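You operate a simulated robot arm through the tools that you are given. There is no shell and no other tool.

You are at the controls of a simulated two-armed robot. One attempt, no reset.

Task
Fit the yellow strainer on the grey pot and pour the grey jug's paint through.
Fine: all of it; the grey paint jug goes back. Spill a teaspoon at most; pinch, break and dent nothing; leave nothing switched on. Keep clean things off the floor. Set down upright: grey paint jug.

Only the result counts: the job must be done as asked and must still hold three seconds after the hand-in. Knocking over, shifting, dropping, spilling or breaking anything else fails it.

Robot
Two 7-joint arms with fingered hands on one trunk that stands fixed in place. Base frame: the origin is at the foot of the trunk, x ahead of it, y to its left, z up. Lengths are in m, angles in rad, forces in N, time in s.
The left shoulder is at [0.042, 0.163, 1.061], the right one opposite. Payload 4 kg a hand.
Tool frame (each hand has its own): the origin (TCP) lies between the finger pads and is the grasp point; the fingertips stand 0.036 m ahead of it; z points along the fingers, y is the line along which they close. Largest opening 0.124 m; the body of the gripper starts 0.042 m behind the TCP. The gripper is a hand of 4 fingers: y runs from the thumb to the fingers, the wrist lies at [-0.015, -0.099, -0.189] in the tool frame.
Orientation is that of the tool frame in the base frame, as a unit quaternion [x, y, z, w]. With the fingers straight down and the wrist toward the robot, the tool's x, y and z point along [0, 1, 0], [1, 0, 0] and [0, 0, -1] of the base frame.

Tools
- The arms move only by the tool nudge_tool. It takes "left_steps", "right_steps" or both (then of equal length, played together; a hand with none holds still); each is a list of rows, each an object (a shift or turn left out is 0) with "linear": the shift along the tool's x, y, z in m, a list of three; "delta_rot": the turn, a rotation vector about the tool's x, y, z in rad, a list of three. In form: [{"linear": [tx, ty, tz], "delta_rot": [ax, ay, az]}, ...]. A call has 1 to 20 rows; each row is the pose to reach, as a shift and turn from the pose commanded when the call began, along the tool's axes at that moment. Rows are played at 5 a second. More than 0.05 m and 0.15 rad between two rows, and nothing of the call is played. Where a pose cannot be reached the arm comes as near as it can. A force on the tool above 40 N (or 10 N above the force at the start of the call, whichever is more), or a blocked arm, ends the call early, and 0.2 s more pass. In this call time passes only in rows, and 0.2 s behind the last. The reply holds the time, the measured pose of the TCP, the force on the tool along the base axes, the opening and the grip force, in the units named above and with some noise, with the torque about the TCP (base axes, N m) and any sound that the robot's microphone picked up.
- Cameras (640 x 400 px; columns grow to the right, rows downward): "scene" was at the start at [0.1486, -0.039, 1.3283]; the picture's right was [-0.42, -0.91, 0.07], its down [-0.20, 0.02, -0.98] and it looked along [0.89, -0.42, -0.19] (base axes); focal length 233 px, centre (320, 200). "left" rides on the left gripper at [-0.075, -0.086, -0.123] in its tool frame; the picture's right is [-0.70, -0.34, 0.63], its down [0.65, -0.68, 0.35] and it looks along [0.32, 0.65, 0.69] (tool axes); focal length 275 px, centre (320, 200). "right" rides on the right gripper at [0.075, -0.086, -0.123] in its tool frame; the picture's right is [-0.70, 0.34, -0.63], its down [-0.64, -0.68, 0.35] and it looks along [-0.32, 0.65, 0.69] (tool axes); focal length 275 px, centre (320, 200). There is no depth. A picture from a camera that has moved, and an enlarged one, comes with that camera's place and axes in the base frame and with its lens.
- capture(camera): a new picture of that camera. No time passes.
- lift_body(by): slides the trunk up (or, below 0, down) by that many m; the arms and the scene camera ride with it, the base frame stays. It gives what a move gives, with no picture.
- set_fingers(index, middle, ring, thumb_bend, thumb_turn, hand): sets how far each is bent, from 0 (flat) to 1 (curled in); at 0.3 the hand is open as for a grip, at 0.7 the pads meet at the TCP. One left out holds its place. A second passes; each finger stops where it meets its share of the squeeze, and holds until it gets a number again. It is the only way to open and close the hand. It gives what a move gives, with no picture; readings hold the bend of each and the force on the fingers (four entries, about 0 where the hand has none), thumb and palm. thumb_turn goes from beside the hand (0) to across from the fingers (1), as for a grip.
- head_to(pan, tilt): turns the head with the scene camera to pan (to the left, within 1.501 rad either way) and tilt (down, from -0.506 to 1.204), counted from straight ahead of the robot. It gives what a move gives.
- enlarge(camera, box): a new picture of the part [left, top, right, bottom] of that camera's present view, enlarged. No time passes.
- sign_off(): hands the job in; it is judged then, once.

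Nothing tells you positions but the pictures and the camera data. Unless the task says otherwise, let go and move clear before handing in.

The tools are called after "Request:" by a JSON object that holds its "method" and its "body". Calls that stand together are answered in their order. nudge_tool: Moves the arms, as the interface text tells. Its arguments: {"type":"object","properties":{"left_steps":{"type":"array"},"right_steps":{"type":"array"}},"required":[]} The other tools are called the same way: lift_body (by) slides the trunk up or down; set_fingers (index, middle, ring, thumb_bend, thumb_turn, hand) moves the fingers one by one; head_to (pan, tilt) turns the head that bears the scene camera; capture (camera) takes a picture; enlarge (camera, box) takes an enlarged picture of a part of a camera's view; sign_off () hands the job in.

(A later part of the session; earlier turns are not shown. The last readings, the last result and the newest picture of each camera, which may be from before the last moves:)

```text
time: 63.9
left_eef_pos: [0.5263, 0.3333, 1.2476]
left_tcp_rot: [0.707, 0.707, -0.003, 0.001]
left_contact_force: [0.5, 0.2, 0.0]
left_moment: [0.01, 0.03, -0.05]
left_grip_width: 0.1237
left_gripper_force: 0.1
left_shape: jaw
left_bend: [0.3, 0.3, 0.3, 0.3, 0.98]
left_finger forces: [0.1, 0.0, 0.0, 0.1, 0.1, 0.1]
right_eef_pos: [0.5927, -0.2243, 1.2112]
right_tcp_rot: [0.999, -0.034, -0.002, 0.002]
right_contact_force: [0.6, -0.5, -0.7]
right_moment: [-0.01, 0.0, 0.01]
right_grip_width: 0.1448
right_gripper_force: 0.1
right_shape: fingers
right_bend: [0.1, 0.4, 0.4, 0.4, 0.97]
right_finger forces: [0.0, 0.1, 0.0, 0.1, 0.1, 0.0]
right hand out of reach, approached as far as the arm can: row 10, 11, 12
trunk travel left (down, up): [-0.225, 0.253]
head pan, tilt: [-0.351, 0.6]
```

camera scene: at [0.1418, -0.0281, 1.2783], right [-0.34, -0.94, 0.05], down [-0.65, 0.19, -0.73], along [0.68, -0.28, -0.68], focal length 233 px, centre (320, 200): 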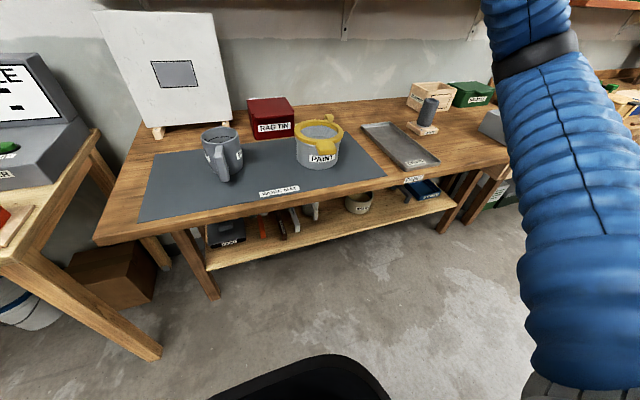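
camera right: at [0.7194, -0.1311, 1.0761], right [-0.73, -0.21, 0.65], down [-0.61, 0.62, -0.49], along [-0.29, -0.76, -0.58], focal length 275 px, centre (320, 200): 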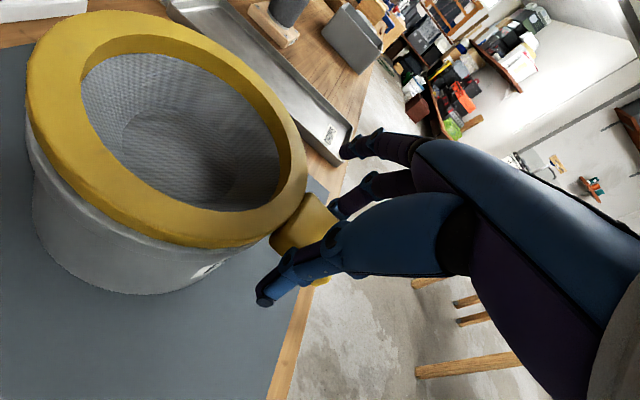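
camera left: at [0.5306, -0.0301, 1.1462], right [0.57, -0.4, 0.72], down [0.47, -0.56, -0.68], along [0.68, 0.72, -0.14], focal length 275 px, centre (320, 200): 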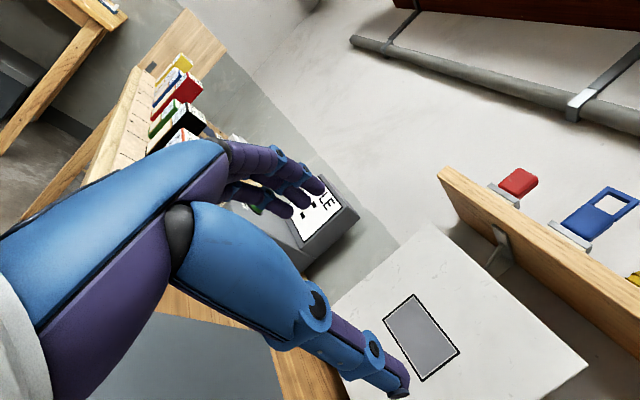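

The left arm in its natural roll looks best after all, pitched ~25° down at the grasp and pouring with a yaw of about +45° so the reach stays short. I'll park the right arm well to the right first.

Request:
{"method": "nudge_tool", "body": {"right_steps": [{"linear": [-0.0081, 0.0194, -0.0116], "delta_rot": [0, 0, -0.125]}, {"linear": [-0.0162, 0.0389, -0.0232], "delta_rot": [0, 0, -0.25]}, {"linear": [-0.0244, 0.0583, -0.0348], "delta_rot": [0, 0, -0.375]}, {"linear": [-0.0325, 0.0777, -0.0463], "delta_rot": [0, 0, -0.5]}, {"linear": [-0.0406, 0.0972, -0.0579], "delta_rot": [0, 0, -0.625]}, {"linear": [-0.0487, 0.1166, -0.0695], "delta_rot": [0, 0, -0.75]}, {"linear": [-0.0568, 0.136, -0.0811], "delta_rot": [0, 0, -0.875]}, {"linear": [-0.0649, 0.1555, -0.0927], "delta_rot": [0, 0, -1.0]}, {"linear": [-0.0731, 0.1749, -0.1043], "delta_rot": [0, 0, -1.125]}, {"linear": [-0.0812, 0.1943, -0.1158], "delta_rot": [0, 0, -1.25]}, {"linear": [-0.0893, 0.2138, -0.1274], "delta_rot": [0, 0, -1.375]}, {"linear": [-0.0974, 0.2332, -0.139], "delta_rot": [0, 0, -1.5]}]}}

Request:
{"method": "nudge_tool", "body": {"right_steps": [{"linear": [-0.04, -0.01, 0.02]}, {"linear": [-0.08, -0.02, 0.04]}, {"linear": [-0.12, -0.03, 0.06]}, {"linear": [-0.16, -0.04, 0.08]}, {"linear": [-0.2, -0.05, 0.1]}]}}

Request:
{"method": "head_to", "body": {"pan": -0.3, "tilt": 0.35}}

Request:
{"method": "capture", "body": {"camera": "scene"}}

```text
time: 66.5
left_eef_pos: [0.5247, 0.3336, 1.2505]
left_tcp_rot: [0.707, 0.707, -0.002, 0.0]
left_contact_force: [0.9, -0.5, 0.4]
left_moment: [0.02, -0.03, -0.02]
left_grip_width: 0.1239
left_gripper_force: 0.2
left_shape: jaw
left_bend: [0.3, 0.3, 0.3, 0.3, 0.98]
left_finger forces: [0.0, 0.0, 0.0, 0.0, 0.0, 0.0]
right_eef_pos: [0.4781, -0.449, 1.362]
right_tcp_rot: [0.755, 0.655, -0.013, 0.004]
right_contact_force: [-0.5, 1.3, 0.3]
right_moment: [0.04, -0.04, -0.03]
right_grip_width: 0.1451
right_gripper_force: 0.1
right_shape: fingers
right_bend: [0.1, 0.4, 0.4, 0.4, 0.97]
right_finger forces: [0.0, 0.1, 0.0, 0.0, 0.0, 0.0]
trunk travel left (down, up): [-0.225, 0.253]
head pan, tilt: [-0.351, 0.6]
```

```text
time: 67.7
left_eef_pos: [0.5206, 0.3348, 1.2521]
left_tcp_rot: [0.706, 0.708, -0.001, 0.003]
left_contact_force: [-1.5, 0.9, 0.8]
left_moment: [-0.05, -0.13, 0.05]
left_grip_width: 0.1238
left_gripper_force: 0.0
left_shape: jaw
left_bend: [0.3, 0.3, 0.3, 0.3, 0.98]
left_finger forces: [0.0, 0.0, 0.0, 0.0, 0.0, 0.1]
right_eef_pos: [0.3932, -0.6421, 1.2787]
right_tcp_rot: [0.755, 0.656, 0.0, 0.014]
right_contact_force: [2.5, 0.1, -3.5]
right_moment: [0.01, 0.27, 0.01]
right_grip_width: 0.1453
right_gripper_force: 0.0
right_shape: fingers
right_bend: [0.1, 0.4, 0.4, 0.4, 0.97]
right_finger forces: [0.1, 0.0, 0.1, 0.1, 0.0, 0.1]
trunk travel left (down, up): [-0.225, 0.253]
head pan, tilt: [-0.351, 0.6]
```

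```text
time: 68.5
left_eef_pos: [0.5263, 0.3333, 1.2498]
left_tcp_rot: [0.707, 0.707, -0.003, 0.002]
left_contact_force: [0.3, -0.1, 0.2]
left_moment: [0.0, 0.03, 0.02]
left_grip_width: 0.124
left_gripper_force: 0.1
left_shape: jaw
left_bend: [0.3, 0.3, 0.3, 0.3, 0.98]
left_finger forces: [0.1, 0.0, 0.1, 0.0, 0.1, 0.0]
right_eef_pos: [0.3957, -0.6436, 1.2773]
right_tcp_rot: [0.756, 0.654, 0.0, 0.015]
right_contact_force: [-0.2, 0.1, -0.8]
right_moment: [-0.04, 0.01, -0.03]
right_grip_width: 0.145
right_gripper_force: 0.1
right_shape: fingers
right_bend: [0.1, 0.4, 0.4, 0.4, 0.97]
right_finger forces: [0.1, 0.1, 0.0, 0.0, 0.1, 0.1]
trunk travel left (down, up): [-0.225, 0.253]
head pan, tilt: [-0.3, 0.351]
```

```text
taken
camera scene: at [0.1507, -0.0279, 1.2999], right [-0.29, -0.96, 0.05], down [-0.47, 0.1, -0.88], along [0.83, -0.28, -0.48], focal length 233 px, centre (320, 200)
```

scene: 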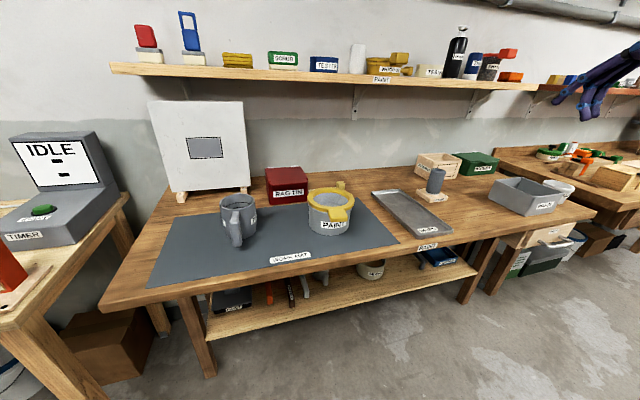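

The right arm is parked. Now rehearse the pour with the empty left hand: raise the trunk 0.2 m, then move over toward the pour start with a 45° yaw.

Request:
{"method": "lift_body", "body": {"by": 0.2}}

Request:
{"method": "nudge_tool", "body": {"left_steps": [{"linear": [-0.032, 0.0063, 0.0125], "delta_rot": [0, 0, 0.0654]}, {"linear": [-0.064, 0.0125, 0.025], "delta_rot": [0, 0, 0.1309]}, {"linear": [-0.096, 0.0188, 0.0375], "delta_rot": [0, 0, 0.1963]}, {"linear": [-0.128, 0.025, 0.05], "delta_rot": [0, 0, 0.2618]}, {"linear": [-0.16, 0.0313, 0.0625], "delta_rot": [0, 0, 0.3272]}, {"linear": [-0.192, 0.0375, 0.075], "delta_rot": [0, 0, 0.3927]}, {"linear": [-0.224, 0.0438, 0.0875], "delta_rot": [0, 0, 0.4581]}, {"linear": [-0.256, 0.05, 0.1], "delta_rot": [0, 0, 0.5236]}, {"linear": [-0.288, 0.0563, 0.1125], "delta_rot": [0, 0, 0.589]}, {"linear": [-0.32, 0.0625, 0.125], "delta_rot": [0, 0, 0.6545]}, {"linear": [-0.352, 0.0688, 0.1375], "delta_rot": [0, 0, 0.7199]}, {"linear": [-0.384, 0.075, 0.15], "delta_rot": [0, 0, 0.7854]}]}}

Request:
{"method": "capture", "body": {"camera": "scene"}}

```text
time: 70.7
left_eef_pos: [0.5248, 0.3331, 1.4492]
left_tcp_rot: [0.708, 0.707, -0.002, 0.001]
left_contact_force: [0.8, -0.1, -0.2]
left_moment: [0.03, 0.0, 0.03]
left_grip_width: 0.1237
left_gripper_force: 0.0
left_shape: jaw
left_bend: [0.3, 0.3, 0.3, 0.3, 0.98]
left_finger forces: [0.1, 0.0, 0.1, 0.0, 0.0, 0.0]
right_eef_pos: [0.4004, -0.6409, 1.4669]
right_tcp_rot: [0.755, 0.655, -0.013, 0.003]
right_contact_force: [-0.1, -0.1, -0.1]
right_moment: [0.04, 0.0, 0.0]
right_grip_width: 0.1451
right_gripper_force: 0.1
right_shape: fingers
right_bend: [0.1, 0.4, 0.4, 0.4, 0.97]
right_finger forces: [0.0, 0.0, 0.0, 0.0, 0.0, 0.0]
trunk travel left (down, up): [-0.425, 0.053]
head pan, tilt: [-0.3, 0.351]
```

```text
time: 73.3
left_eef_pos: [0.5984, -0.0556, 1.3033]
left_tcp_rot: [0.924, 0.382, -0.002, 0.001]
left_contact_force: [-0.9, -0.2, 0.5]
left_moment: [-0.02, 0.01, 0.01]
left_grip_width: 0.124
left_gripper_force: 0.0
left_shape: jaw
left_bend: [0.3, 0.3, 0.3, 0.3, 0.98]
left_finger forces: [0.1, 0.0, 0.0, 0.0, 0.1, 0.1]
right_eef_pos: [0.4023, -0.6415, 1.4647]
right_tcp_rot: [0.756, 0.655, -0.014, 0.001]
right_contact_force: [-0.2, 0.1, -0.6]
right_moment: [0.0, 0.01, -0.01]
right_grip_width: 0.1449
right_gripper_force: 0.0
right_shape: fingers
right_bend: [0.1, 0.4, 0.4, 0.4, 0.97]
right_finger forces: [0.0, 0.0, 0.0, 0.1, 0.1, 0.0]
trunk travel left (down, up): [-0.425, 0.053]
head pan, tilt: [-0.3, 0.351]
```

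```text
taken
camera scene: at [0.0856, -0.0292, 1.5212], right [-0.3, -0.96, 0.0], down [-0.34, 0.1, -0.94], along [0.89, -0.28, -0.35], focal length 233 px, centre (320, 200)
```

scene: 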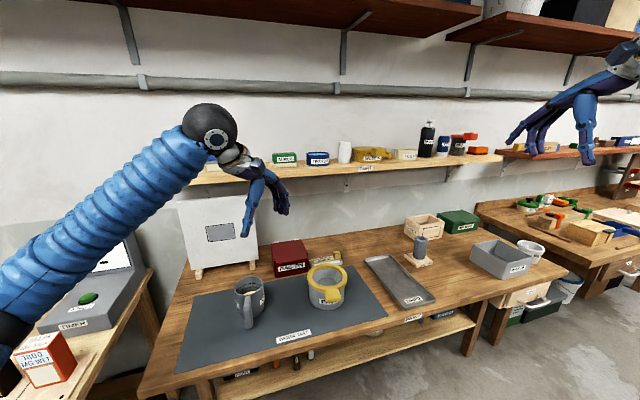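

Request:
{"method": "nudge_tool", "body": {"left_steps": [{"linear": [-0.0201, 0.0315, 0.0125]}, {"linear": [-0.0402, 0.063, 0.025]}, {"linear": [-0.0603, 0.0945, 0.0375]}, {"linear": [-0.0805, 0.126, 0.05]}, {"linear": [-0.1006, 0.1574, 0.0625]}, {"linear": [-0.1207, 0.1889, 0.075]}, {"linear": [-0.1408, 0.2204, 0.0875]}, {"linear": [-0.1609, 0.2519, 0.1]}]}}

Request:
{"method": "capture", "body": {"camera": "scene"}}

```text
time: 75.1
left_eef_pos: [0.6622, -0.3437, 1.2002]
left_tcp_rot: [0.924, 0.383, -0.002, 0.001]
left_contact_force: [-0.8, -0.6, 0.3]
left_moment: [0.03, -0.02, -0.02]
left_grip_width: 0.1238
left_gripper_force: 0.0
left_shape: jaw
left_bend: [0.3, 0.3, 0.3, 0.3, 0.98]
left_finger forces: [0.0, 0.0, 0.0, 0.0, 0.1, 0.0]
right_eef_pos: [0.4013, -0.6426, 1.4638]
right_tcp_rot: [0.756, 0.655, -0.013, 0.002]
right_contact_force: [1.0, 0.2, -0.2]
right_moment: [0.0, -0.02, 0.0]
right_grip_width: 0.1449
right_gripper_force: 0.0
right_shape: fingers
right_bend: [0.1, 0.4, 0.4, 0.4, 0.97]
right_finger forces: [0.0, 0.1, 0.0, 0.0, 0.1, 0.0]
trunk travel left (down, up): [-0.425, 0.053]
head pan, tilt: [-0.3, 0.351]
```

```text
taken
camera scene: at [0.0849, -0.0297, 1.5212], right [-0.3, -0.96, 0.0], down [-0.34, 0.1, -0.94], along [0.89, -0.28, -0.35], focal length 233 px, centre (320, 200)
```

scene: 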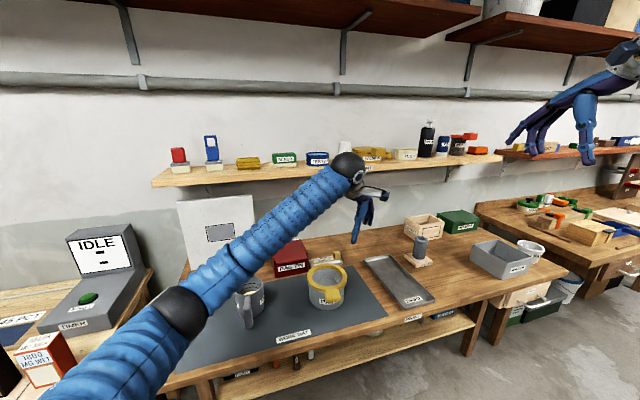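

Now the critical part: tilt further (to the equivalent of the jug being ~100° over) while advancing over the pot.

Request:
{"method": "nudge_tool", "body": {"left_steps": [{"linear": [0.0198, 0.0005, 0.01], "delta_rot": [0, -0.122, 0]}, {"linear": [0.0396, 0.0011, 0.02], "delta_rot": [0, -0.244, 0]}, {"linear": [0.0594, 0.0016, 0.03], "delta_rot": [0, -0.366, 0]}, {"linear": [0.0792, 0.0022, 0.035], "delta_rot": [0, -0.488, 0]}, {"linear": [0.099, 0.0027, 0.04], "delta_rot": [0, -0.61, 0]}]}}

Request:
{"method": "capture", "body": {"camera": "scene"}}

```text
time: 76.3
left_eef_pos: [0.7362, -0.2757, 1.1603]
left_tcp_rot: [0.881, 0.364, -0.279, 0.117]
left_contact_force: [0.7, 0.2, 0.0]
left_moment: [-0.01, 0.01, 0.03]
left_grip_width: 0.1237
left_gripper_force: 0.1
left_shape: jaw
left_bend: [0.3, 0.3, 0.3, 0.3, 0.98]
left_finger forces: [0.0, 0.0, 0.0, 0.0, 0.1, 0.1]
right_eef_pos: [0.4007, -0.6408, 1.4654]
right_tcp_rot: [0.756, 0.655, -0.014, 0.003]
right_contact_force: [0.1, 0.6, -0.4]
right_moment: [0.0, -0.02, 0.0]
right_grip_width: 0.1449
right_gripper_force: 0.0
right_shape: fingers
right_bend: [0.1, 0.4, 0.4, 0.4, 0.97]
right_finger forces: [0.1, 0.0, 0.0, 0.0, 0.0, 0.0]
trunk travel left (down, up): [-0.425, 0.053]
head pan, tilt: [-0.3, 0.351]
```

```text
taken
camera scene: at [0.0854, -0.0276, 1.5212], right [-0.3, -0.96, 0.0], down [-0.34, 0.1, -0.94], along [0.89, -0.28, -0.35], focal length 233 px, centre (320, 200)
```

scene: 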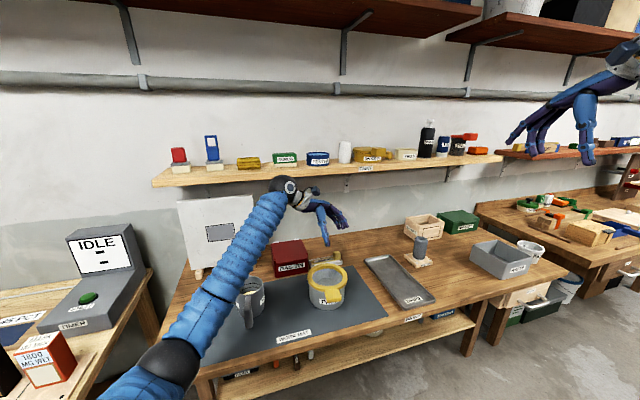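

That works with reach to spare. I'll test a bit more tilt for margin.

Request:
{"method": "nudge_tool", "body": {"left_steps": [{"linear": [0.01, 0, 0.005], "delta_rot": [0, -0.13, 0]}, {"linear": [0.02, 0, 0.01], "delta_rot": [0, -0.26, 0]}]}}

```text
time: 76.9
left_eef_pos: [0.7436, -0.2711, 1.1407]
left_tcp_rot: [0.837, 0.344, -0.392, 0.164]
left_contact_force: [0.2, -0.8, -0.2]
left_moment: [0.0, -0.02, -0.02]
left_grip_width: 0.124
left_gripper_force: 0.2
left_shape: jaw
left_bend: [0.3, 0.3, 0.3, 0.3, 0.98]
left_finger forces: [0.0, 0.0, 0.1, 0.0, 0.2, 0.0]
right_eef_pos: [0.401, -0.6412, 1.4655]
right_tcp_rot: [0.756, 0.655, -0.014, 0.003]
right_contact_force: [-0.4, -0.4, 0.0]
right_moment: [0.02, -0.02, 0.01]
right_grip_width: 0.1449
right_gripper_force: 0.1
right_shape: fingers
right_bend: [0.1, 0.4, 0.4, 0.4, 0.97]
right_finger forces: [0.0, 0.0, 0.1, 0.0, 0.1, 0.1]
trunk travel left (down, up): [-0.425, 0.053]
head pan, tilt: [-0.3, 0.351]
```

Tilt up to ~115° of jug rotation is available. I retrace backwards to rehearse the carry: first back to the pour-start pose.

Request:
{"method": "nudge_tool", "body": {"left_steps": [{"linear": [-0.0125, -0.0004, 0.0104], "delta_rot": [0, 0.1446, 0]}, {"linear": [-0.025, -0.0009, 0.0209], "delta_rot": [0, 0.2891, 0]}, {"linear": [-0.0375, -0.0013, 0.0313], "delta_rot": [0, 0.4337, 0]}, {"linear": [-0.0499, -0.0018, 0.0418], "delta_rot": [0, 0.5783, 0]}, {"linear": [-0.0624, -0.0022, 0.0522], "delta_rot": [0, 0.7229, 0]}, {"linear": [-0.0749, -0.0027, 0.0627], "delta_rot": [0, 0.8674, 0]}, {"linear": [-0.0874, -0.0031, 0.0731], "delta_rot": [0, 1.012, 0]}]}}

```text
time: 78.5
left_eef_pos: [0.6599, -0.3462, 1.1611]
left_tcp_rot: [0.922, 0.382, 0.065, -0.026]
left_contact_force: [-0.8, 0.2, 0.0]
left_moment: [0.0, -0.01, -0.02]
left_grip_width: 0.1239
left_gripper_force: 0.1
left_shape: jaw
left_bend: [0.3, 0.3, 0.3, 0.3, 0.98]
left_finger forces: [0.0, 0.1, 0.1, 0.0, 0.1, 0.0]
right_eef_pos: [0.3991, -0.6412, 1.4661]
right_tcp_rot: [0.755, 0.656, -0.013, 0.003]
right_contact_force: [0.3, 0.4, 0.0]
right_moment: [-0.01, 0.0, 0.05]
right_grip_width: 0.1445
right_gripper_force: 0.0
right_shape: fingers
right_bend: [0.1, 0.4, 0.4, 0.4, 0.97]
right_finger forces: [0.1, 0.0, 0.1, 0.0, 0.1, 0.1]
trunk travel left (down, up): [-0.425, 0.053]
head pan, tilt: [-0.3, 0.351]
```

Request:
{"method": "nudge_tool", "body": {"left_steps": [{"linear": [-0.0081, -0.0001, 0.0005], "delta_rot": [0, 0.1421, 0]}, {"linear": [-0.0162, -0.0002, 0.0009], "delta_rot": [0, 0.2843, 0]}, {"linear": [-0.0243, -0.0003, 0.0014], "delta_rot": [0, 0.4264, 0]}, {"linear": [-0.0325, -0.0004, 0.0018], "delta_rot": [0, 0.5686, 0]}, {"linear": [-0.0406, -0.0005, 0.0023], "delta_rot": [0, 0.7107, 0]}, {"linear": [-0.0487, -0.0006, 0.0027], "delta_rot": [0, 0.8529, 0]}, {"linear": [-0.0568, -0.0007, 0.0032], "delta_rot": [0, 0.995, 0]}]}}

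Request:
{"method": "capture", "body": {"camera": "scene"}}

```text
time: 80.1
left_eef_pos: [0.6197, -0.3855, 1.1506]
left_tcp_rot: [0.779, 0.322, 0.497, -0.204]
left_contact_force: [-0.1, 0.0, 0.1]
left_moment: [0.01, -0.02, -0.01]
left_grip_width: 0.1239
left_gripper_force: 0.1
left_shape: jaw
left_bend: [0.3, 0.3, 0.3, 0.3, 0.98]
left_finger forces: [0.0, 0.1, 0.0, 0.0, 0.0, 0.0]
right_eef_pos: [0.4017, -0.6407, 1.4654]
right_tcp_rot: [0.756, 0.655, -0.013, 0.003]
right_contact_force: [0.1, 1.0, -1.2]
right_moment: [0.0, 0.0, -0.02]
right_grip_width: 0.1451
right_gripper_force: 0.1
right_shape: fingers
right_bend: [0.1, 0.4, 0.4, 0.4, 0.97]
right_finger forces: [0.0, 0.1, 0.0, 0.0, 0.0, 0.1]
trunk travel left (down, up): [-0.425, 0.053]
head pan, tilt: [-0.3, 0.351]
```

```text
taken
camera scene: at [0.0848, -0.0287, 1.5212], right [-0.3, -0.96, 0.0], down [-0.34, 0.1, -0.94], along [0.89, -0.28, -0.35], focal length 233 px, centre (320, 200)
```

scene: 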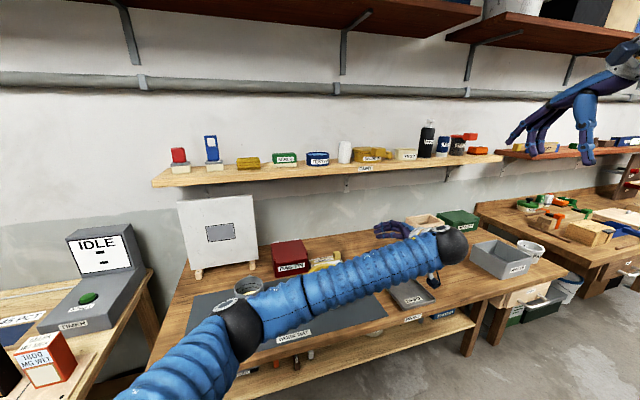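

The upright carry pose is fine too. Continue backwards: yaw to 0 while moving over behind the jug at height.

Request:
{"method": "nudge_tool", "body": {"left_steps": [{"linear": [0.0096, -0.025, 0.0206], "delta_rot": [-0.0593, 0, 0.0277]}, {"linear": [0.0192, -0.0501, 0.0411], "delta_rot": [-0.1186, 0, 0.0553]}, {"linear": [0.0288, -0.0751, 0.0617], "delta_rot": [-0.178, 0, 0.083]}, {"linear": [0.0383, -0.1002, 0.0822], "delta_rot": [-0.2373, 0, 0.1106]}, {"linear": [0.0479, -0.1252, 0.1028], "delta_rot": [-0.2966, 0, 0.1383]}, {"linear": [0.0575, -0.1503, 0.1234], "delta_rot": [-0.3559, 0, 0.166]}, {"linear": [0.0671, -0.1753, 0.1439], "delta_rot": [-0.4152, 0, 0.1936]}, {"linear": [0.0767, -0.2003, 0.1645], "delta_rot": [-0.4745, 0, 0.2213]}, {"linear": [0.0863, -0.2254, 0.185], "delta_rot": [-0.5339, 0, 0.2489]}, {"linear": [0.0958, -0.2504, 0.2056], "delta_rot": [-0.5932, 0, 0.2766]}, {"linear": [0.1054, -0.2755, 0.2261], "delta_rot": [-0.6525, 0, 0.3042]}, {"linear": [0.115, -0.3005, 0.2467], "delta_rot": [-0.7118, 0, 0.3319]}]}}

Request:
{"method": "capture", "body": {"camera": "scene"}}

Request:
{"method": "capture", "body": {"camera": "left"}}

```text
time: 82.7
left_eef_pos: [0.6002, 0.0192, 1.1517]
left_tcp_rot: [0.843, -0.001, 0.538, 0.002]
left_contact_force: [-0.5, 0.2, 0.1]
left_moment: [0.0, -0.01, -0.02]
left_grip_width: 0.1238
left_gripper_force: 0.0
left_shape: jaw
left_bend: [0.3, 0.3, 0.3, 0.3, 0.98]
left_finger forces: [0.0, 0.0, 0.0, 0.0, 0.0, 0.0]
right_eef_pos: [0.3989, -0.6397, 1.4663]
right_tcp_rot: [0.757, 0.654, -0.014, 0.003]
right_contact_force: [0.0, 0.6, 0.2]
right_moment: [0.01, -0.03, 0.03]
right_grip_width: 0.1451
right_gripper_force: 0.0
right_shape: fingers
right_bend: [0.1, 0.4, 0.4, 0.4, 0.97]
right_finger forces: [0.1, 0.0, 0.0, 0.1, 0.0, 0.0]
trunk travel left (down, up): [-0.425, 0.053]
head pan, tilt: [-0.3, 0.351]
```

```text
taken
camera scene: at [0.0841, -0.0263, 1.5214], right [-0.3, -0.95, 0.0], down [-0.34, 0.1, -0.94], along [0.89, -0.28, -0.35], focal length 233 px, centre (320, 200)
```

scene: 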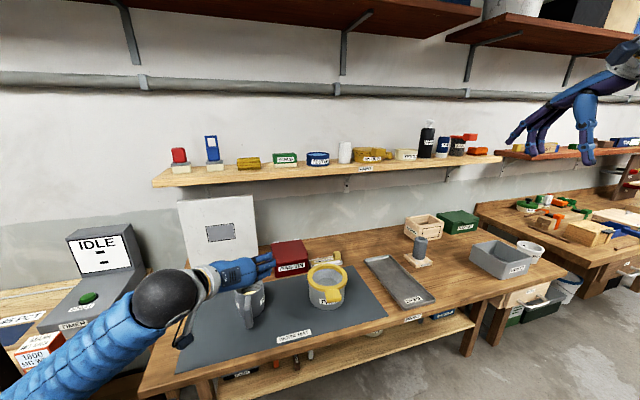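

```text
taken
camera left: at [0.4589, 0.1053, 1.1331], right [0.28, 0.33, -0.9], down [0.59, 0.68, 0.44], along [0.76, -0.65, 0.0], focal length 275 px, centre (320, 200)
```

left: 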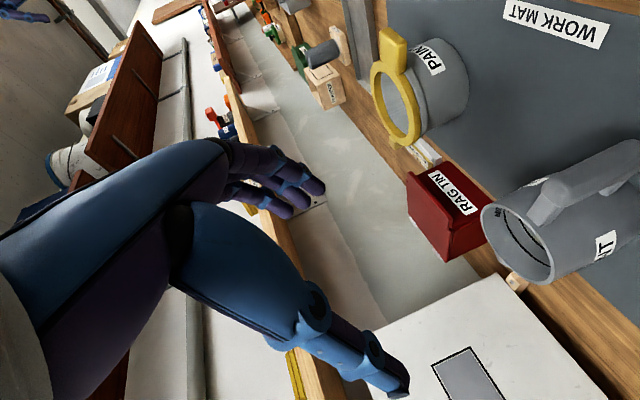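

The whole path is feasible. Next I refine the handle position from this closer left-wrist view.

Request:
{"method": "enlarge", "body": {"camera": "left", "box": [460, 120, 640, 300]}}

Request:
{"method": "enlarge", "body": {"camera": "scene", "box": [215, 265, 295, 345]}}

```text
2.22 times, centred on (550, 210) of left
camera zoom: at [0.4589, 0.1053, 1.1331], right [0.28, 0.33, -0.9], down [0.59, 0.68, 0.44], along [0.76, -0.65, 0.0], focal length 612 px, centre (-191, 178)
```

zoom: 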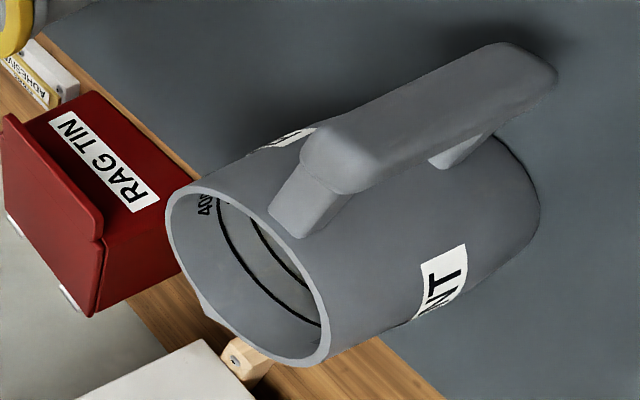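

```text
5.00 times, centred on (255, 305) of scene
camera zoom: at [0.0841, -0.0263, 1.5214], right [-0.3, -0.95, 0.0], down [-0.34, 0.1, -0.94], along [0.89, -0.28, -0.35], focal length 1167 px, centre (645, -325)
```

zoom: 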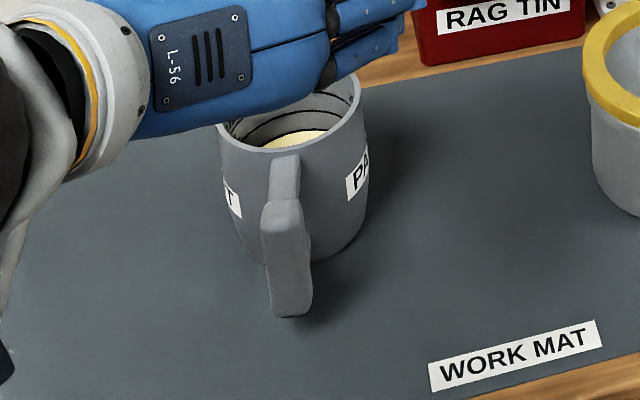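

The handle bar is estimated at x≈0.683, y≈0.021, z from 0.88 to 0.956. I lower the trunk 0.2 m so the open hand comes down behind the handle.

Request:
{"method": "lift_body", "body": {"by": -0.2}}

Request:
{"method": "capture", "body": {"camera": "left"}}

Request:
{"method": "capture", "body": {"camera": "scene"}}

```text
time: 84.8
left_eef_pos: [0.6012, 0.0207, 0.9506]
left_tcp_rot: [0.843, 0.0, 0.539, 0.001]
left_contact_force: [0.3, 0.4, 0.2]
left_moment: [-0.01, -0.01, 0.01]
left_grip_width: 0.1238
left_gripper_force: 0.1
left_shape: jaw
left_bend: [0.3, 0.3, 0.3, 0.3, 0.98]
left_finger forces: [0.1, 0.0, 0.1, 0.1, 0.1, 0.0]
right_eef_pos: [0.3997, -0.6398, 1.2672]
right_tcp_rot: [0.756, 0.655, -0.013, 0.003]
right_contact_force: [-0.4, 0.4, 0.4]
right_moment: [0.03, 0.01, 0.0]
right_grip_width: 0.1453
right_gripper_force: 0.1
right_shape: fingers
right_bend: [0.1, 0.4, 0.4, 0.4, 0.97]
right_finger forces: [0.0, 0.1, 0.1, 0.1, 0.0, 0.0]
trunk travel left (down, up): [-0.225, 0.253]
head pan, tilt: [-0.3, 0.351]
```

```text
taken
camera left: at [0.4588, 0.1052, 0.9323], right [0.28, 0.33, -0.9], down [0.59, 0.68, 0.44], along [0.76, -0.65, 0.0], focal length 275 px, centre (320, 200)
```

left: 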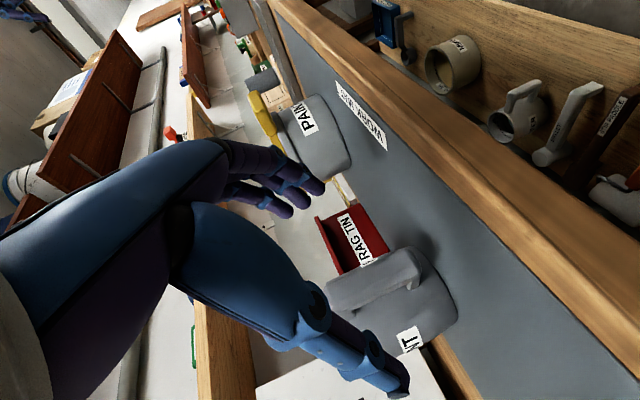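

```text
taken
camera scene: at [0.1501, -0.0277, 1.3002], right [-0.29, -0.96, 0.05], down [-0.47, 0.1, -0.88], along [0.83, -0.28, -0.48], focal length 233 px, centre (320, 200)
```

scene: 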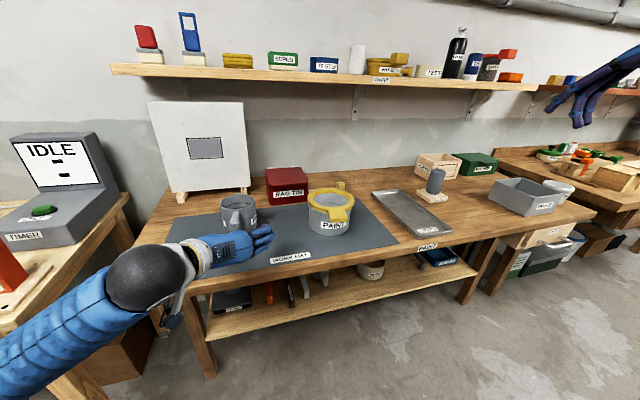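

Request:
{"method": "enlarge", "body": {"camera": "left", "box": [300, 220, 460, 370]}}

Request:
{"method": "enlarge", "body": {"camera": "scene", "box": [180, 180, 290, 290]}}

```text
2.67 times, centred on (380, 295) of left
camera zoom: at [0.4588, 0.1052, 0.9323], right [0.28, 0.33, -0.9], down [0.59, 0.68, 0.44], along [0.76, -0.65, 0.0], focal length 734 px, centre (160, -53)
```

zoom: 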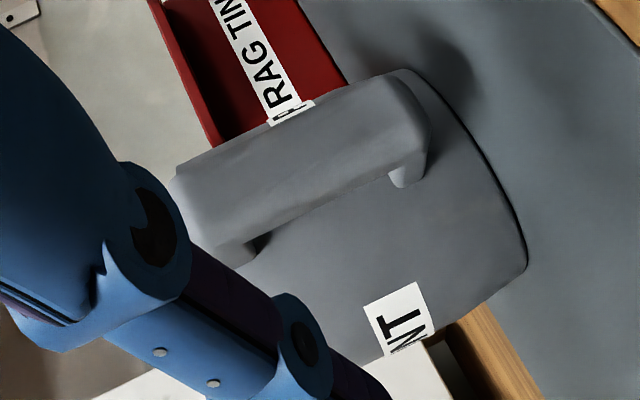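

```text
3.64 times, centred on (235, 235) of scene
camera zoom: at [0.1501, -0.0277, 1.3002], right [-0.29, -0.96, 0.05], down [-0.47, 0.1, -0.88], along [0.83, -0.28, -0.48], focal length 849 px, centre (629, 73)
```

zoom: 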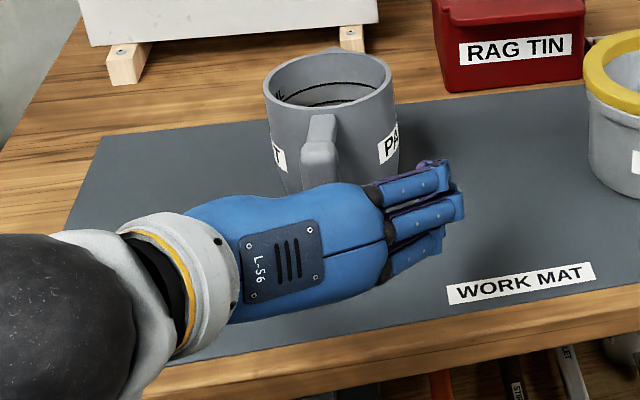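

The bar lines up between thumb and fingers within ~2 mm. I lower to z≈0.915 and then advance slowly to the bar.

Request:
{"method": "nudge_tool", "body": {"left_steps": [{"linear": [-0.0159, 0, 0.0074]}, {"linear": [-0.0317, 0, 0.0147]}]}}

Request:
{"method": "nudge_tool", "body": {"left_steps": [{"linear": [0.0063, 0, 0.0136]}, {"linear": [0.0126, 0, 0.0272]}, {"linear": [0.0189, 0, 0.0408]}]}}

Request:
{"method": "capture", "body": {"camera": "left"}}

Request:
{"method": "enlarge", "body": {"camera": "scene", "box": [180, 180, 290, 290]}}

```text
time: 85.4
left_eef_pos: [0.6013, 0.0205, 0.9153]
left_tcp_rot: [0.843, 0.001, 0.538, 0.001]
left_contact_force: [1.0, 0.4, -0.5]
left_moment: [0.0, -0.01, 0.01]
left_grip_width: 0.1238
left_gripper_force: 0.1
left_shape: jaw
left_bend: [0.3, 0.3, 0.3, 0.3, 0.98]
left_finger forces: [0.0, 0.0, 0.0, 0.1, 0.0, 0.0]
right_eef_pos: [0.3997, -0.6411, 1.2674]
right_tcp_rot: [0.756, 0.655, -0.013, 0.003]
right_contact_force: [0.2, -0.3, 0.1]
right_moment: [0.0, 0.01, -0.01]
right_grip_width: 0.1452
right_gripper_force: 0.2
right_shape: fingers
right_bend: [0.1, 0.4, 0.4, 0.4, 0.97]
right_finger forces: [0.0, 0.0, 0.0, 0.0, 0.0, 0.0]
trunk travel left (down, up): [-0.225, 0.253]
head pan, tilt: [-0.3, 0.351]
```

```text
time: 86.2
left_eef_pos: [0.6471, 0.0205, 0.9162]
left_tcp_rot: [0.843, 0.001, 0.537, 0.001]
left_contact_force: [-0.3, -0.1, 0.6]
left_moment: [0.03, -0.01, 0.01]
left_grip_width: 0.1235
left_gripper_force: 0.0
left_shape: jaw
left_bend: [0.3, 0.3, 0.3, 0.3, 0.98]
left_finger forces: [0.0, 0.0, 0.0, 0.1, 0.1, 0.1]
right_eef_pos: [0.4012, -0.6401, 1.2666]
right_tcp_rot: [0.756, 0.655, -0.014, 0.003]
right_contact_force: [-1.2, 0.7, 0.2]
right_moment: [-0.02, -0.02, -0.01]
right_grip_width: 0.1449
right_gripper_force: 0.1
right_shape: fingers
right_bend: [0.1, 0.4, 0.4, 0.4, 0.97]
right_finger forces: [0.1, 0.0, 0.1, 0.0, 0.1, 0.1]
trunk travel left (down, up): [-0.225, 0.253]
head pan, tilt: [-0.3, 0.351]
```

```text
taken
camera left: at [0.5042, 0.1055, 0.8973], right [0.28, 0.33, -0.9], down [0.59, 0.68, 0.44], along [0.76, -0.65, 0.0], focal length 275 px, centre (320, 200)
```

left: 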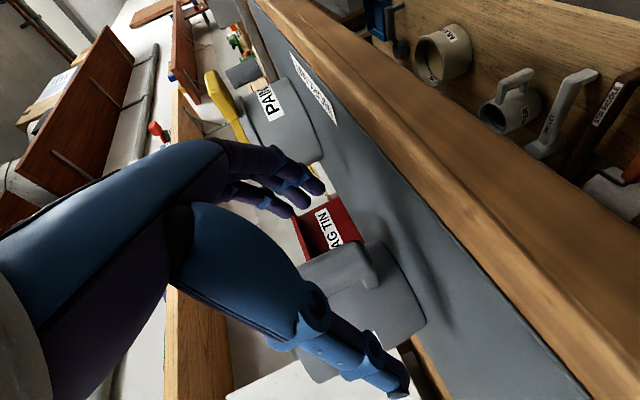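

```text
3.64 times, centred on (235, 235) of scene
camera zoom: at [0.1507, -0.0278, 1.2999], right [-0.29, -0.96, 0.05], down [-0.47, 0.1, -0.88], along [0.83, -0.28, -0.48], focal length 849 px, centre (629, 73)
```

zoom: 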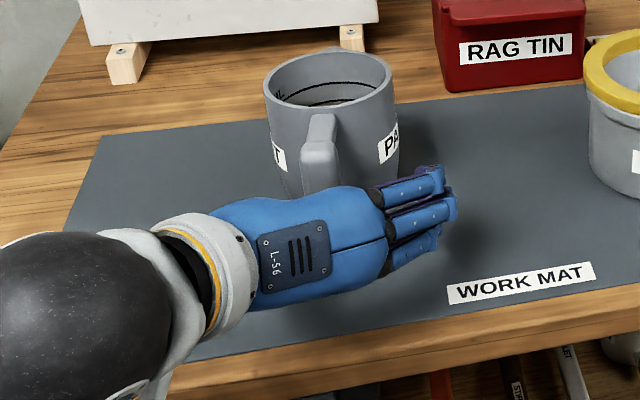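

Request:
{"method": "nudge_tool", "body": {"left_steps": [{"linear": [0.0042, 0, 0.0091]}, {"linear": [0.0084, 0, 0.0181]}, {"linear": [0.0122, 0, 0.0263]}]}}

Request:
{"method": "capture", "body": {"camera": "left"}}

Request:
{"method": "enlarge", "body": {"camera": "left", "box": [240, 160, 440, 380]}}

Request:
{"method": "enlarge", "body": {"camera": "scene", "box": [195, 185, 275, 265]}}

```text
time: 87.0
left_eef_pos: [0.6738, 0.0189, 0.9159]
left_tcp_rot: [0.844, 0.001, 0.537, 0.002]
left_contact_force: [-0.6, 0.2, 0.1]
left_moment: [-0.04, -0.01, 0.0]
left_grip_width: 0.1241
left_gripper_force: 0.0
left_shape: jaw
left_bend: [0.3, 0.3, 0.3, 0.3, 0.98]
left_finger forces: [0.0, 0.1, 0.0, 0.1, 0.1, 0.0]
right_eef_pos: [0.4005, -0.6409, 1.2645]
right_tcp_rot: [0.756, 0.655, -0.014, 0.003]
right_contact_force: [0.4, 0.9, 0.5]
right_moment: [0.02, 0.01, 0.01]
right_grip_width: 0.145
right_gripper_force: 0.1
right_shape: fingers
right_bend: [0.1, 0.4, 0.4, 0.4, 0.97]
right_finger forces: [0.1, 0.1, 0.0, 0.1, 0.0, 0.0]
trunk travel left (down, up): [-0.225, 0.253]
head pan, tilt: [-0.3, 0.351]
```

```text
taken
camera left: at [0.5322, 0.1043, 0.8976], right [0.28, 0.33, -0.9], down [0.59, 0.68, 0.44], along [0.76, -0.65, 0.0], focal length 275 px, centre (320, 200)
```

left: 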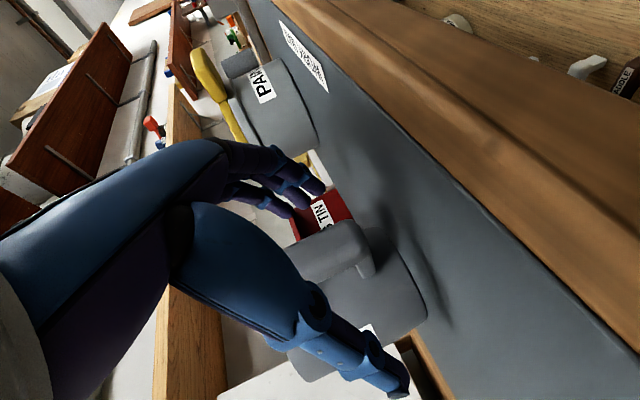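

```text
1.82 times, centred on (340, 270) of left
camera zoom: at [0.5322, 0.1043, 0.8976], right [0.28, 0.33, -0.9], down [0.59, 0.68, 0.44], along [0.76, -0.65, 0.0], focal length 500 px, centre (284, 73)
```

zoom: 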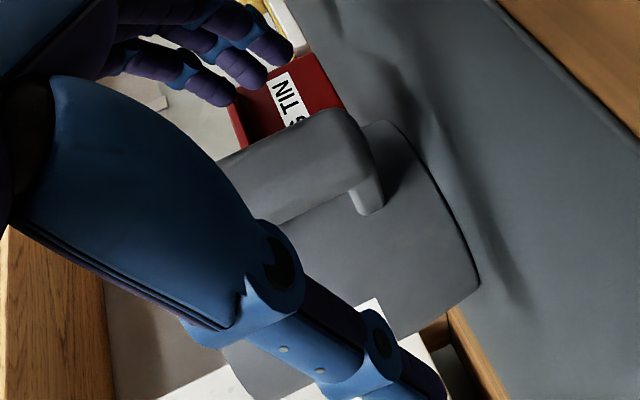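

```text
5.00 times, centred on (235, 225) of scene
camera zoom: at [0.1507, -0.0278, 1.3], right [-0.29, -0.96, 0.05], down [-0.47, 0.1, -0.88], along [0.83, -0.28, -0.48], focal length 1167 px, centre (745, 75)
```

zoom: 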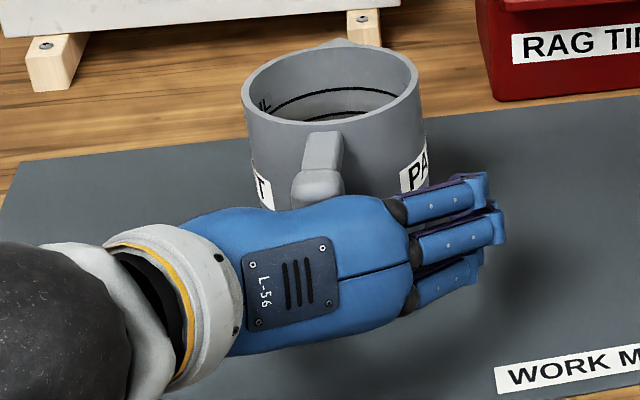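

The bar lies right at the grasp point. I start closing in stages.

Request:
{"method": "set_fingers", "body": {"hand": "left", "index": 0.5, "middle": 0.5, "ring": 0.5, "thumb_bend": 0.5}}

Request:
{"method": "enlarge", "body": {"camera": "left", "box": [240, 160, 440, 380]}}

Request:
{"method": "enlarge", "body": {"camera": "scene", "box": [195, 185, 275, 265]}}

```text
time: 88.0
left_eef_pos: [0.6728, 0.019, 0.9161]
left_tcp_rot: [0.843, 0.001, 0.537, 0.001]
left_contact_force: [0.3, 0.2, -0.5]
left_moment: [0.0, 0.02, -0.02]
left_grip_width: 0.0625
left_gripper_force: 0.1
left_shape: fingers
left_bend: [0.5, 0.5, 0.5, 0.5, 0.98]
left_finger forces: [0.0, 0.0, 0.0, 0.0, 0.1, 0.0]
right_eef_pos: [0.4002, -0.6407, 1.265]
right_tcp_rot: [0.755, 0.655, -0.013, 0.004]
right_contact_force: [-0.3, 0.0, 0.1]
right_moment: [0.0, 0.02, 0.01]
right_grip_width: 0.1448
right_gripper_force: 0.1
right_shape: fingers
right_bend: [0.1, 0.4, 0.4, 0.4, 0.97]
right_finger forces: [0.1, 0.1, 0.0, 0.1, 0.0, 0.1]
trunk travel left (down, up): [-0.225, 0.253]
head pan, tilt: [-0.3, 0.351]
```

```text
1.82 times, centred on (340, 270) of left
camera zoom: at [0.5319, 0.1043, 0.8977], right [0.28, 0.33, -0.9], down [0.59, 0.68, 0.44], along [0.76, -0.65, 0.0], focal length 500 px, centre (284, 73)
```

zoom: 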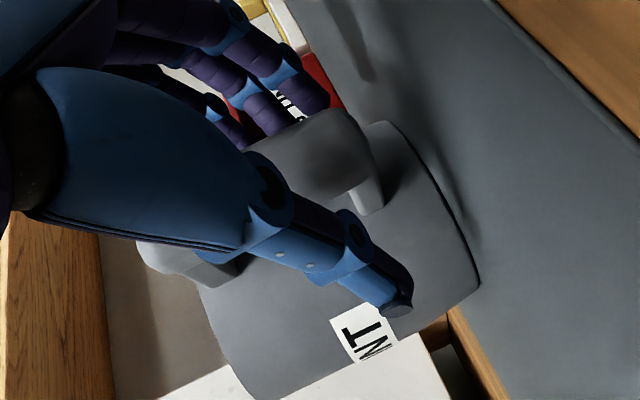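

```text
5.00 times, centred on (235, 225) of scene
camera zoom: at [0.1505, -0.0278, 1.3], right [-0.29, -0.96, 0.05], down [-0.47, 0.1, -0.88], along [0.83, -0.28, -0.48], focal length 1167 px, centre (745, 75)
```

zoom: 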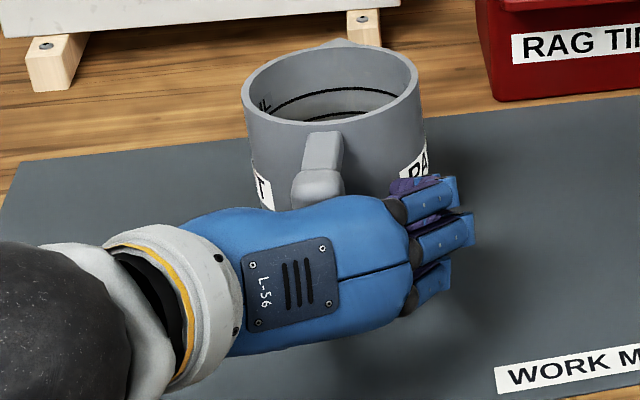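

Request:
{"method": "set_fingers", "body": {"hand": "left", "index": 0.58, "middle": 0.58, "ring": 0.58, "thumb_bend": 0.58}}

Request:
{"method": "enlarge", "body": {"camera": "left", "box": [240, 160, 440, 380]}}

```text
time: 89.0
left_eef_pos: [0.6739, 0.0191, 0.9157]
left_tcp_rot: [0.843, 0.001, 0.538, 0.002]
left_contact_force: [-0.4, 0.1, -0.4]
left_moment: [0.01, 0.0, -0.02]
left_grip_width: 0.0413
left_gripper_force: 0.7
left_shape: fingers
left_bend: [0.57, 0.57, 0.57, 0.57, 0.98]
left_finger forces: [0.0, 0.0, 0.0, 0.0, 0.7, 0.0]
right_eef_pos: [0.3999, -0.6413, 1.2656]
right_tcp_rot: [0.756, 0.655, -0.013, 0.003]
right_contact_force: [0.9, -1.1, 0.5]
right_moment: [0.0, -0.01, 0.0]
right_grip_width: 0.1448
right_gripper_force: 0.1
right_shape: fingers
right_bend: [0.1, 0.4, 0.4, 0.4, 0.97]
right_finger forces: [0.1, 0.0, 0.0, 0.0, 0.1, 0.1]
trunk travel left (down, up): [-0.225, 0.253]
head pan, tilt: [-0.3, 0.351]
```

```text
1.82 times, centred on (340, 270) of left
camera zoom: at [0.5319, 0.1044, 0.8977], right [0.28, 0.33, -0.9], down [0.59, 0.68, 0.44], along [0.76, -0.65, 0.0], focal length 500 px, centre (284, 73)
```

zoom: 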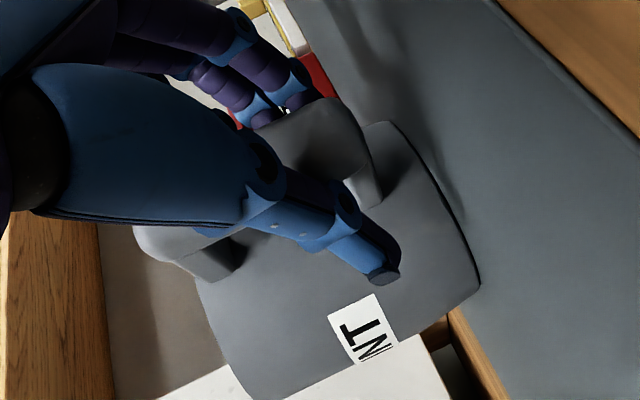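

The thumb touches first, so the bar is ~6 mm further left than the hand's centre. I shift the hand left 6 mm before closing more.

Request:
{"method": "nudge_tool", "body": {"left_steps": [{"linear": [0, -0.003, 0]}, {"linear": [0, -0.006, 0]}]}}

Request:
{"method": "set_fingers", "body": {"hand": "left", "index": 0.61, "middle": 0.61, "ring": 0.61, "thumb_bend": 0.61}}

```text
time: 89.6
left_eef_pos: [0.6746, 0.0269, 0.9163]
left_tcp_rot: [0.843, 0.001, 0.538, 0.001]
left_contact_force: [0.0, -0.3, 0.0]
left_moment: [-0.02, 0.0, 0.01]
left_grip_width: 0.0409
left_gripper_force: 0.0
left_shape: fingers
left_bend: [0.57, 0.57, 0.57, 0.57, 0.98]
left_finger forces: [0.0, 0.0, 0.0, 0.1, 0.0, 0.1]
right_eef_pos: [0.4004, -0.6405, 1.2667]
right_tcp_rot: [0.756, 0.655, -0.013, 0.003]
right_contact_force: [0.1, 0.0, 0.3]
right_moment: [-0.02, -0.01, 0.01]
right_grip_width: 0.1452
right_gripper_force: 0.0
right_shape: fingers
right_bend: [0.1, 0.4, 0.4, 0.4, 0.97]
right_finger forces: [0.0, 0.1, 0.0, 0.0, 0.0, 0.0]
trunk travel left (down, up): [-0.225, 0.253]
head pan, tilt: [-0.3, 0.351]
```

```text
time: 90.6
left_eef_pos: [0.6748, 0.0259, 0.9154]
left_tcp_rot: [0.843, 0.002, 0.537, 0.002]
left_contact_force: [-0.2, 0.0, -0.8]
left_moment: [-0.01, 0.0, 0.0]
left_grip_width: 0.0285
left_gripper_force: 0.0
left_shape: fingers
left_bend: [0.61, 0.61, 0.61, 0.61, 0.98]
left_finger forces: [0.2, 0.1, 0.1, 0.1, 0.0, 0.0]
right_eef_pos: [0.4011, -0.6391, 1.2659]
right_tcp_rot: [0.755, 0.655, -0.013, 0.004]
right_contact_force: [-0.5, -1.4, 0.8]
right_moment: [-0.01, 0.0, 0.01]
right_grip_width: 0.1448
right_gripper_force: 0.0
right_shape: fingers
right_bend: [0.1, 0.4, 0.4, 0.4, 0.97]
right_finger forces: [0.1, 0.0, 0.0, 0.0, 0.0, 0.0]
trunk travel left (down, up): [-0.225, 0.253]
head pan, tilt: [-0.3, 0.351]
```

Request:
{"method": "set_fingers", "body": {"hand": "left", "index": 0.64, "middle": 0.64, "ring": 0.64, "thumb_bend": 0.64}}

Request:
{"method": "enlarge", "body": {"camera": "left", "box": [240, 160, 440, 380]}}

Request:
{"method": "enlarge", "body": {"camera": "scene", "box": [195, 185, 275, 265]}}

```text
time: 91.6
left_eef_pos: [0.6743, 0.0249, 0.9163]
left_tcp_rot: [0.843, 0.002, 0.538, 0.002]
left_contact_force: [1.5, -1.3, 0.8]
left_moment: [-0.07, 0.0, -0.06]
left_grip_width: 0.0255
left_gripper_force: 2.9
left_shape: fingers
left_bend: [0.62, 0.64, 0.64, 0.63, 0.97]
left_finger forces: [2.9, 0.0, 0.1, 0.1, 2.7, 0.0]
right_eef_pos: [0.4002, -0.6399, 1.266]
right_tcp_rot: [0.756, 0.655, -0.013, 0.003]
right_contact_force: [0.3, 0.0, -0.9]
right_moment: [-0.01, -0.03, 0.0]
right_grip_width: 0.1448
right_gripper_force: 0.0
right_shape: fingers
right_bend: [0.1, 0.4, 0.4, 0.4, 0.97]
right_finger forces: [0.0, 0.0, 0.0, 0.1, 0.1, 0.0]
trunk travel left (down, up): [-0.225, 0.253]
head pan, tilt: [-0.3, 0.351]
```

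```text
1.82 times, centred on (340, 270) of left
camera zoom: at [0.5325, 0.1112, 0.8976], right [0.28, 0.33, -0.9], down [0.59, 0.68, 0.44], along [0.76, -0.65, 0.0], focal length 500 px, centre (284, 73)
```

zoom: 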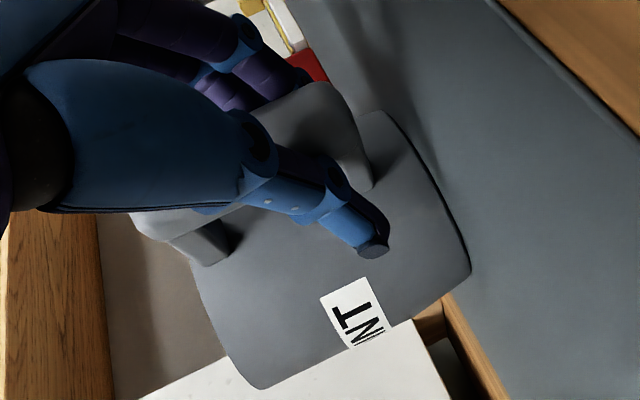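

```text
5.00 times, centred on (235, 225) of scene
camera zoom: at [0.1506, -0.0278, 1.3], right [-0.29, -0.96, 0.05], down [-0.47, 0.1, -0.88], along [0.83, -0.28, -0.48], focal length 1167 px, centre (745, 75)
```

zoom: 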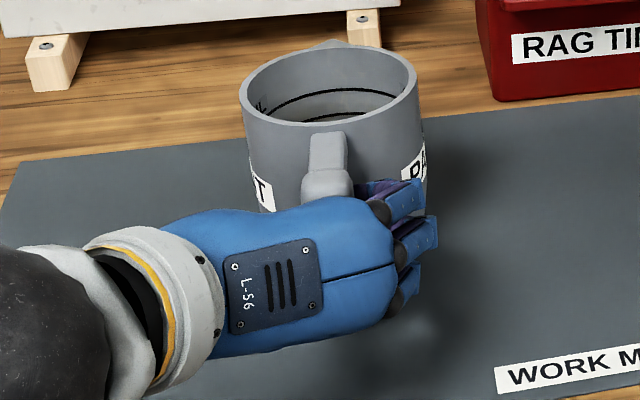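

Index and thumb are in contact at a bar width of ~25 mm. I tighten all digits in steps, checking the forces.

Request:
{"method": "set_fingers", "body": {"hand": "left", "index": 0.69, "middle": 0.71, "ring": 0.71, "thumb_bend": 0.69}}

Request:
{"method": "enlarge", "body": {"camera": "left", "box": [240, 160, 440, 380]}}

Request:
{"method": "enlarge", "body": {"camera": "scene", "box": [195, 185, 275, 265]}}

```text
time: 92.6
left_eef_pos: [0.6735, 0.0257, 0.9156]
left_tcp_rot: [0.844, 0.002, 0.537, 0.001]
left_contact_force: [0.1, -1.1, 1.8]
left_moment: [-0.07, -0.05, -0.04]
left_grip_width: 0.0228
left_gripper_force: 10.0
left_shape: fingers
left_bend: [0.62, 0.71, 0.71, 0.66, 0.97]
left_finger forces: [9.0, 1.3, 0.6, 0.0, 9.9, 0.1]
right_eef_pos: [0.4011, -0.6407, 1.2661]
right_tcp_rot: [0.756, 0.655, -0.013, 0.004]
right_contact_force: [0.0, 0.1, 0.0]
right_moment: [0.0, 0.01, 0.0]
right_grip_width: 0.1452
right_gripper_force: 0.2
right_shape: fingers
right_bend: [0.1, 0.4, 0.4, 0.4, 0.97]
right_finger forces: [0.0, 0.0, 0.0, 0.0, 0.1, 0.1]
trunk travel left (down, up): [-0.225, 0.253]
head pan, tilt: [-0.3, 0.351]
```

```text
1.82 times, centred on (340, 270) of left
camera zoom: at [0.5325, 0.1111, 0.8977], right [0.28, 0.33, -0.9], down [0.59, 0.68, 0.44], along [0.76, -0.65, 0.0], focal length 500 px, centre (284, 73)
```

zoom: 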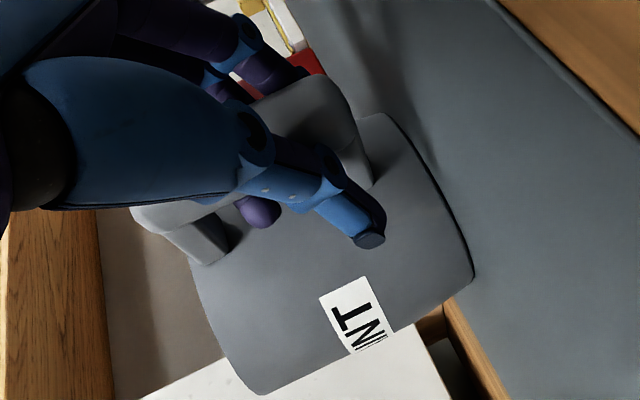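

```text
5.00 times, centred on (235, 225) of scene
camera zoom: at [0.1505, -0.0279, 1.3], right [-0.29, -0.96, 0.05], down [-0.47, 0.1, -0.88], along [0.83, -0.28, -0.48], focal length 1167 px, centre (745, 75)
```

zoom: 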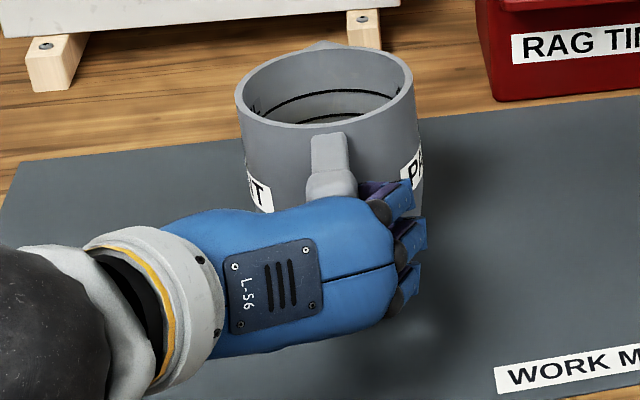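

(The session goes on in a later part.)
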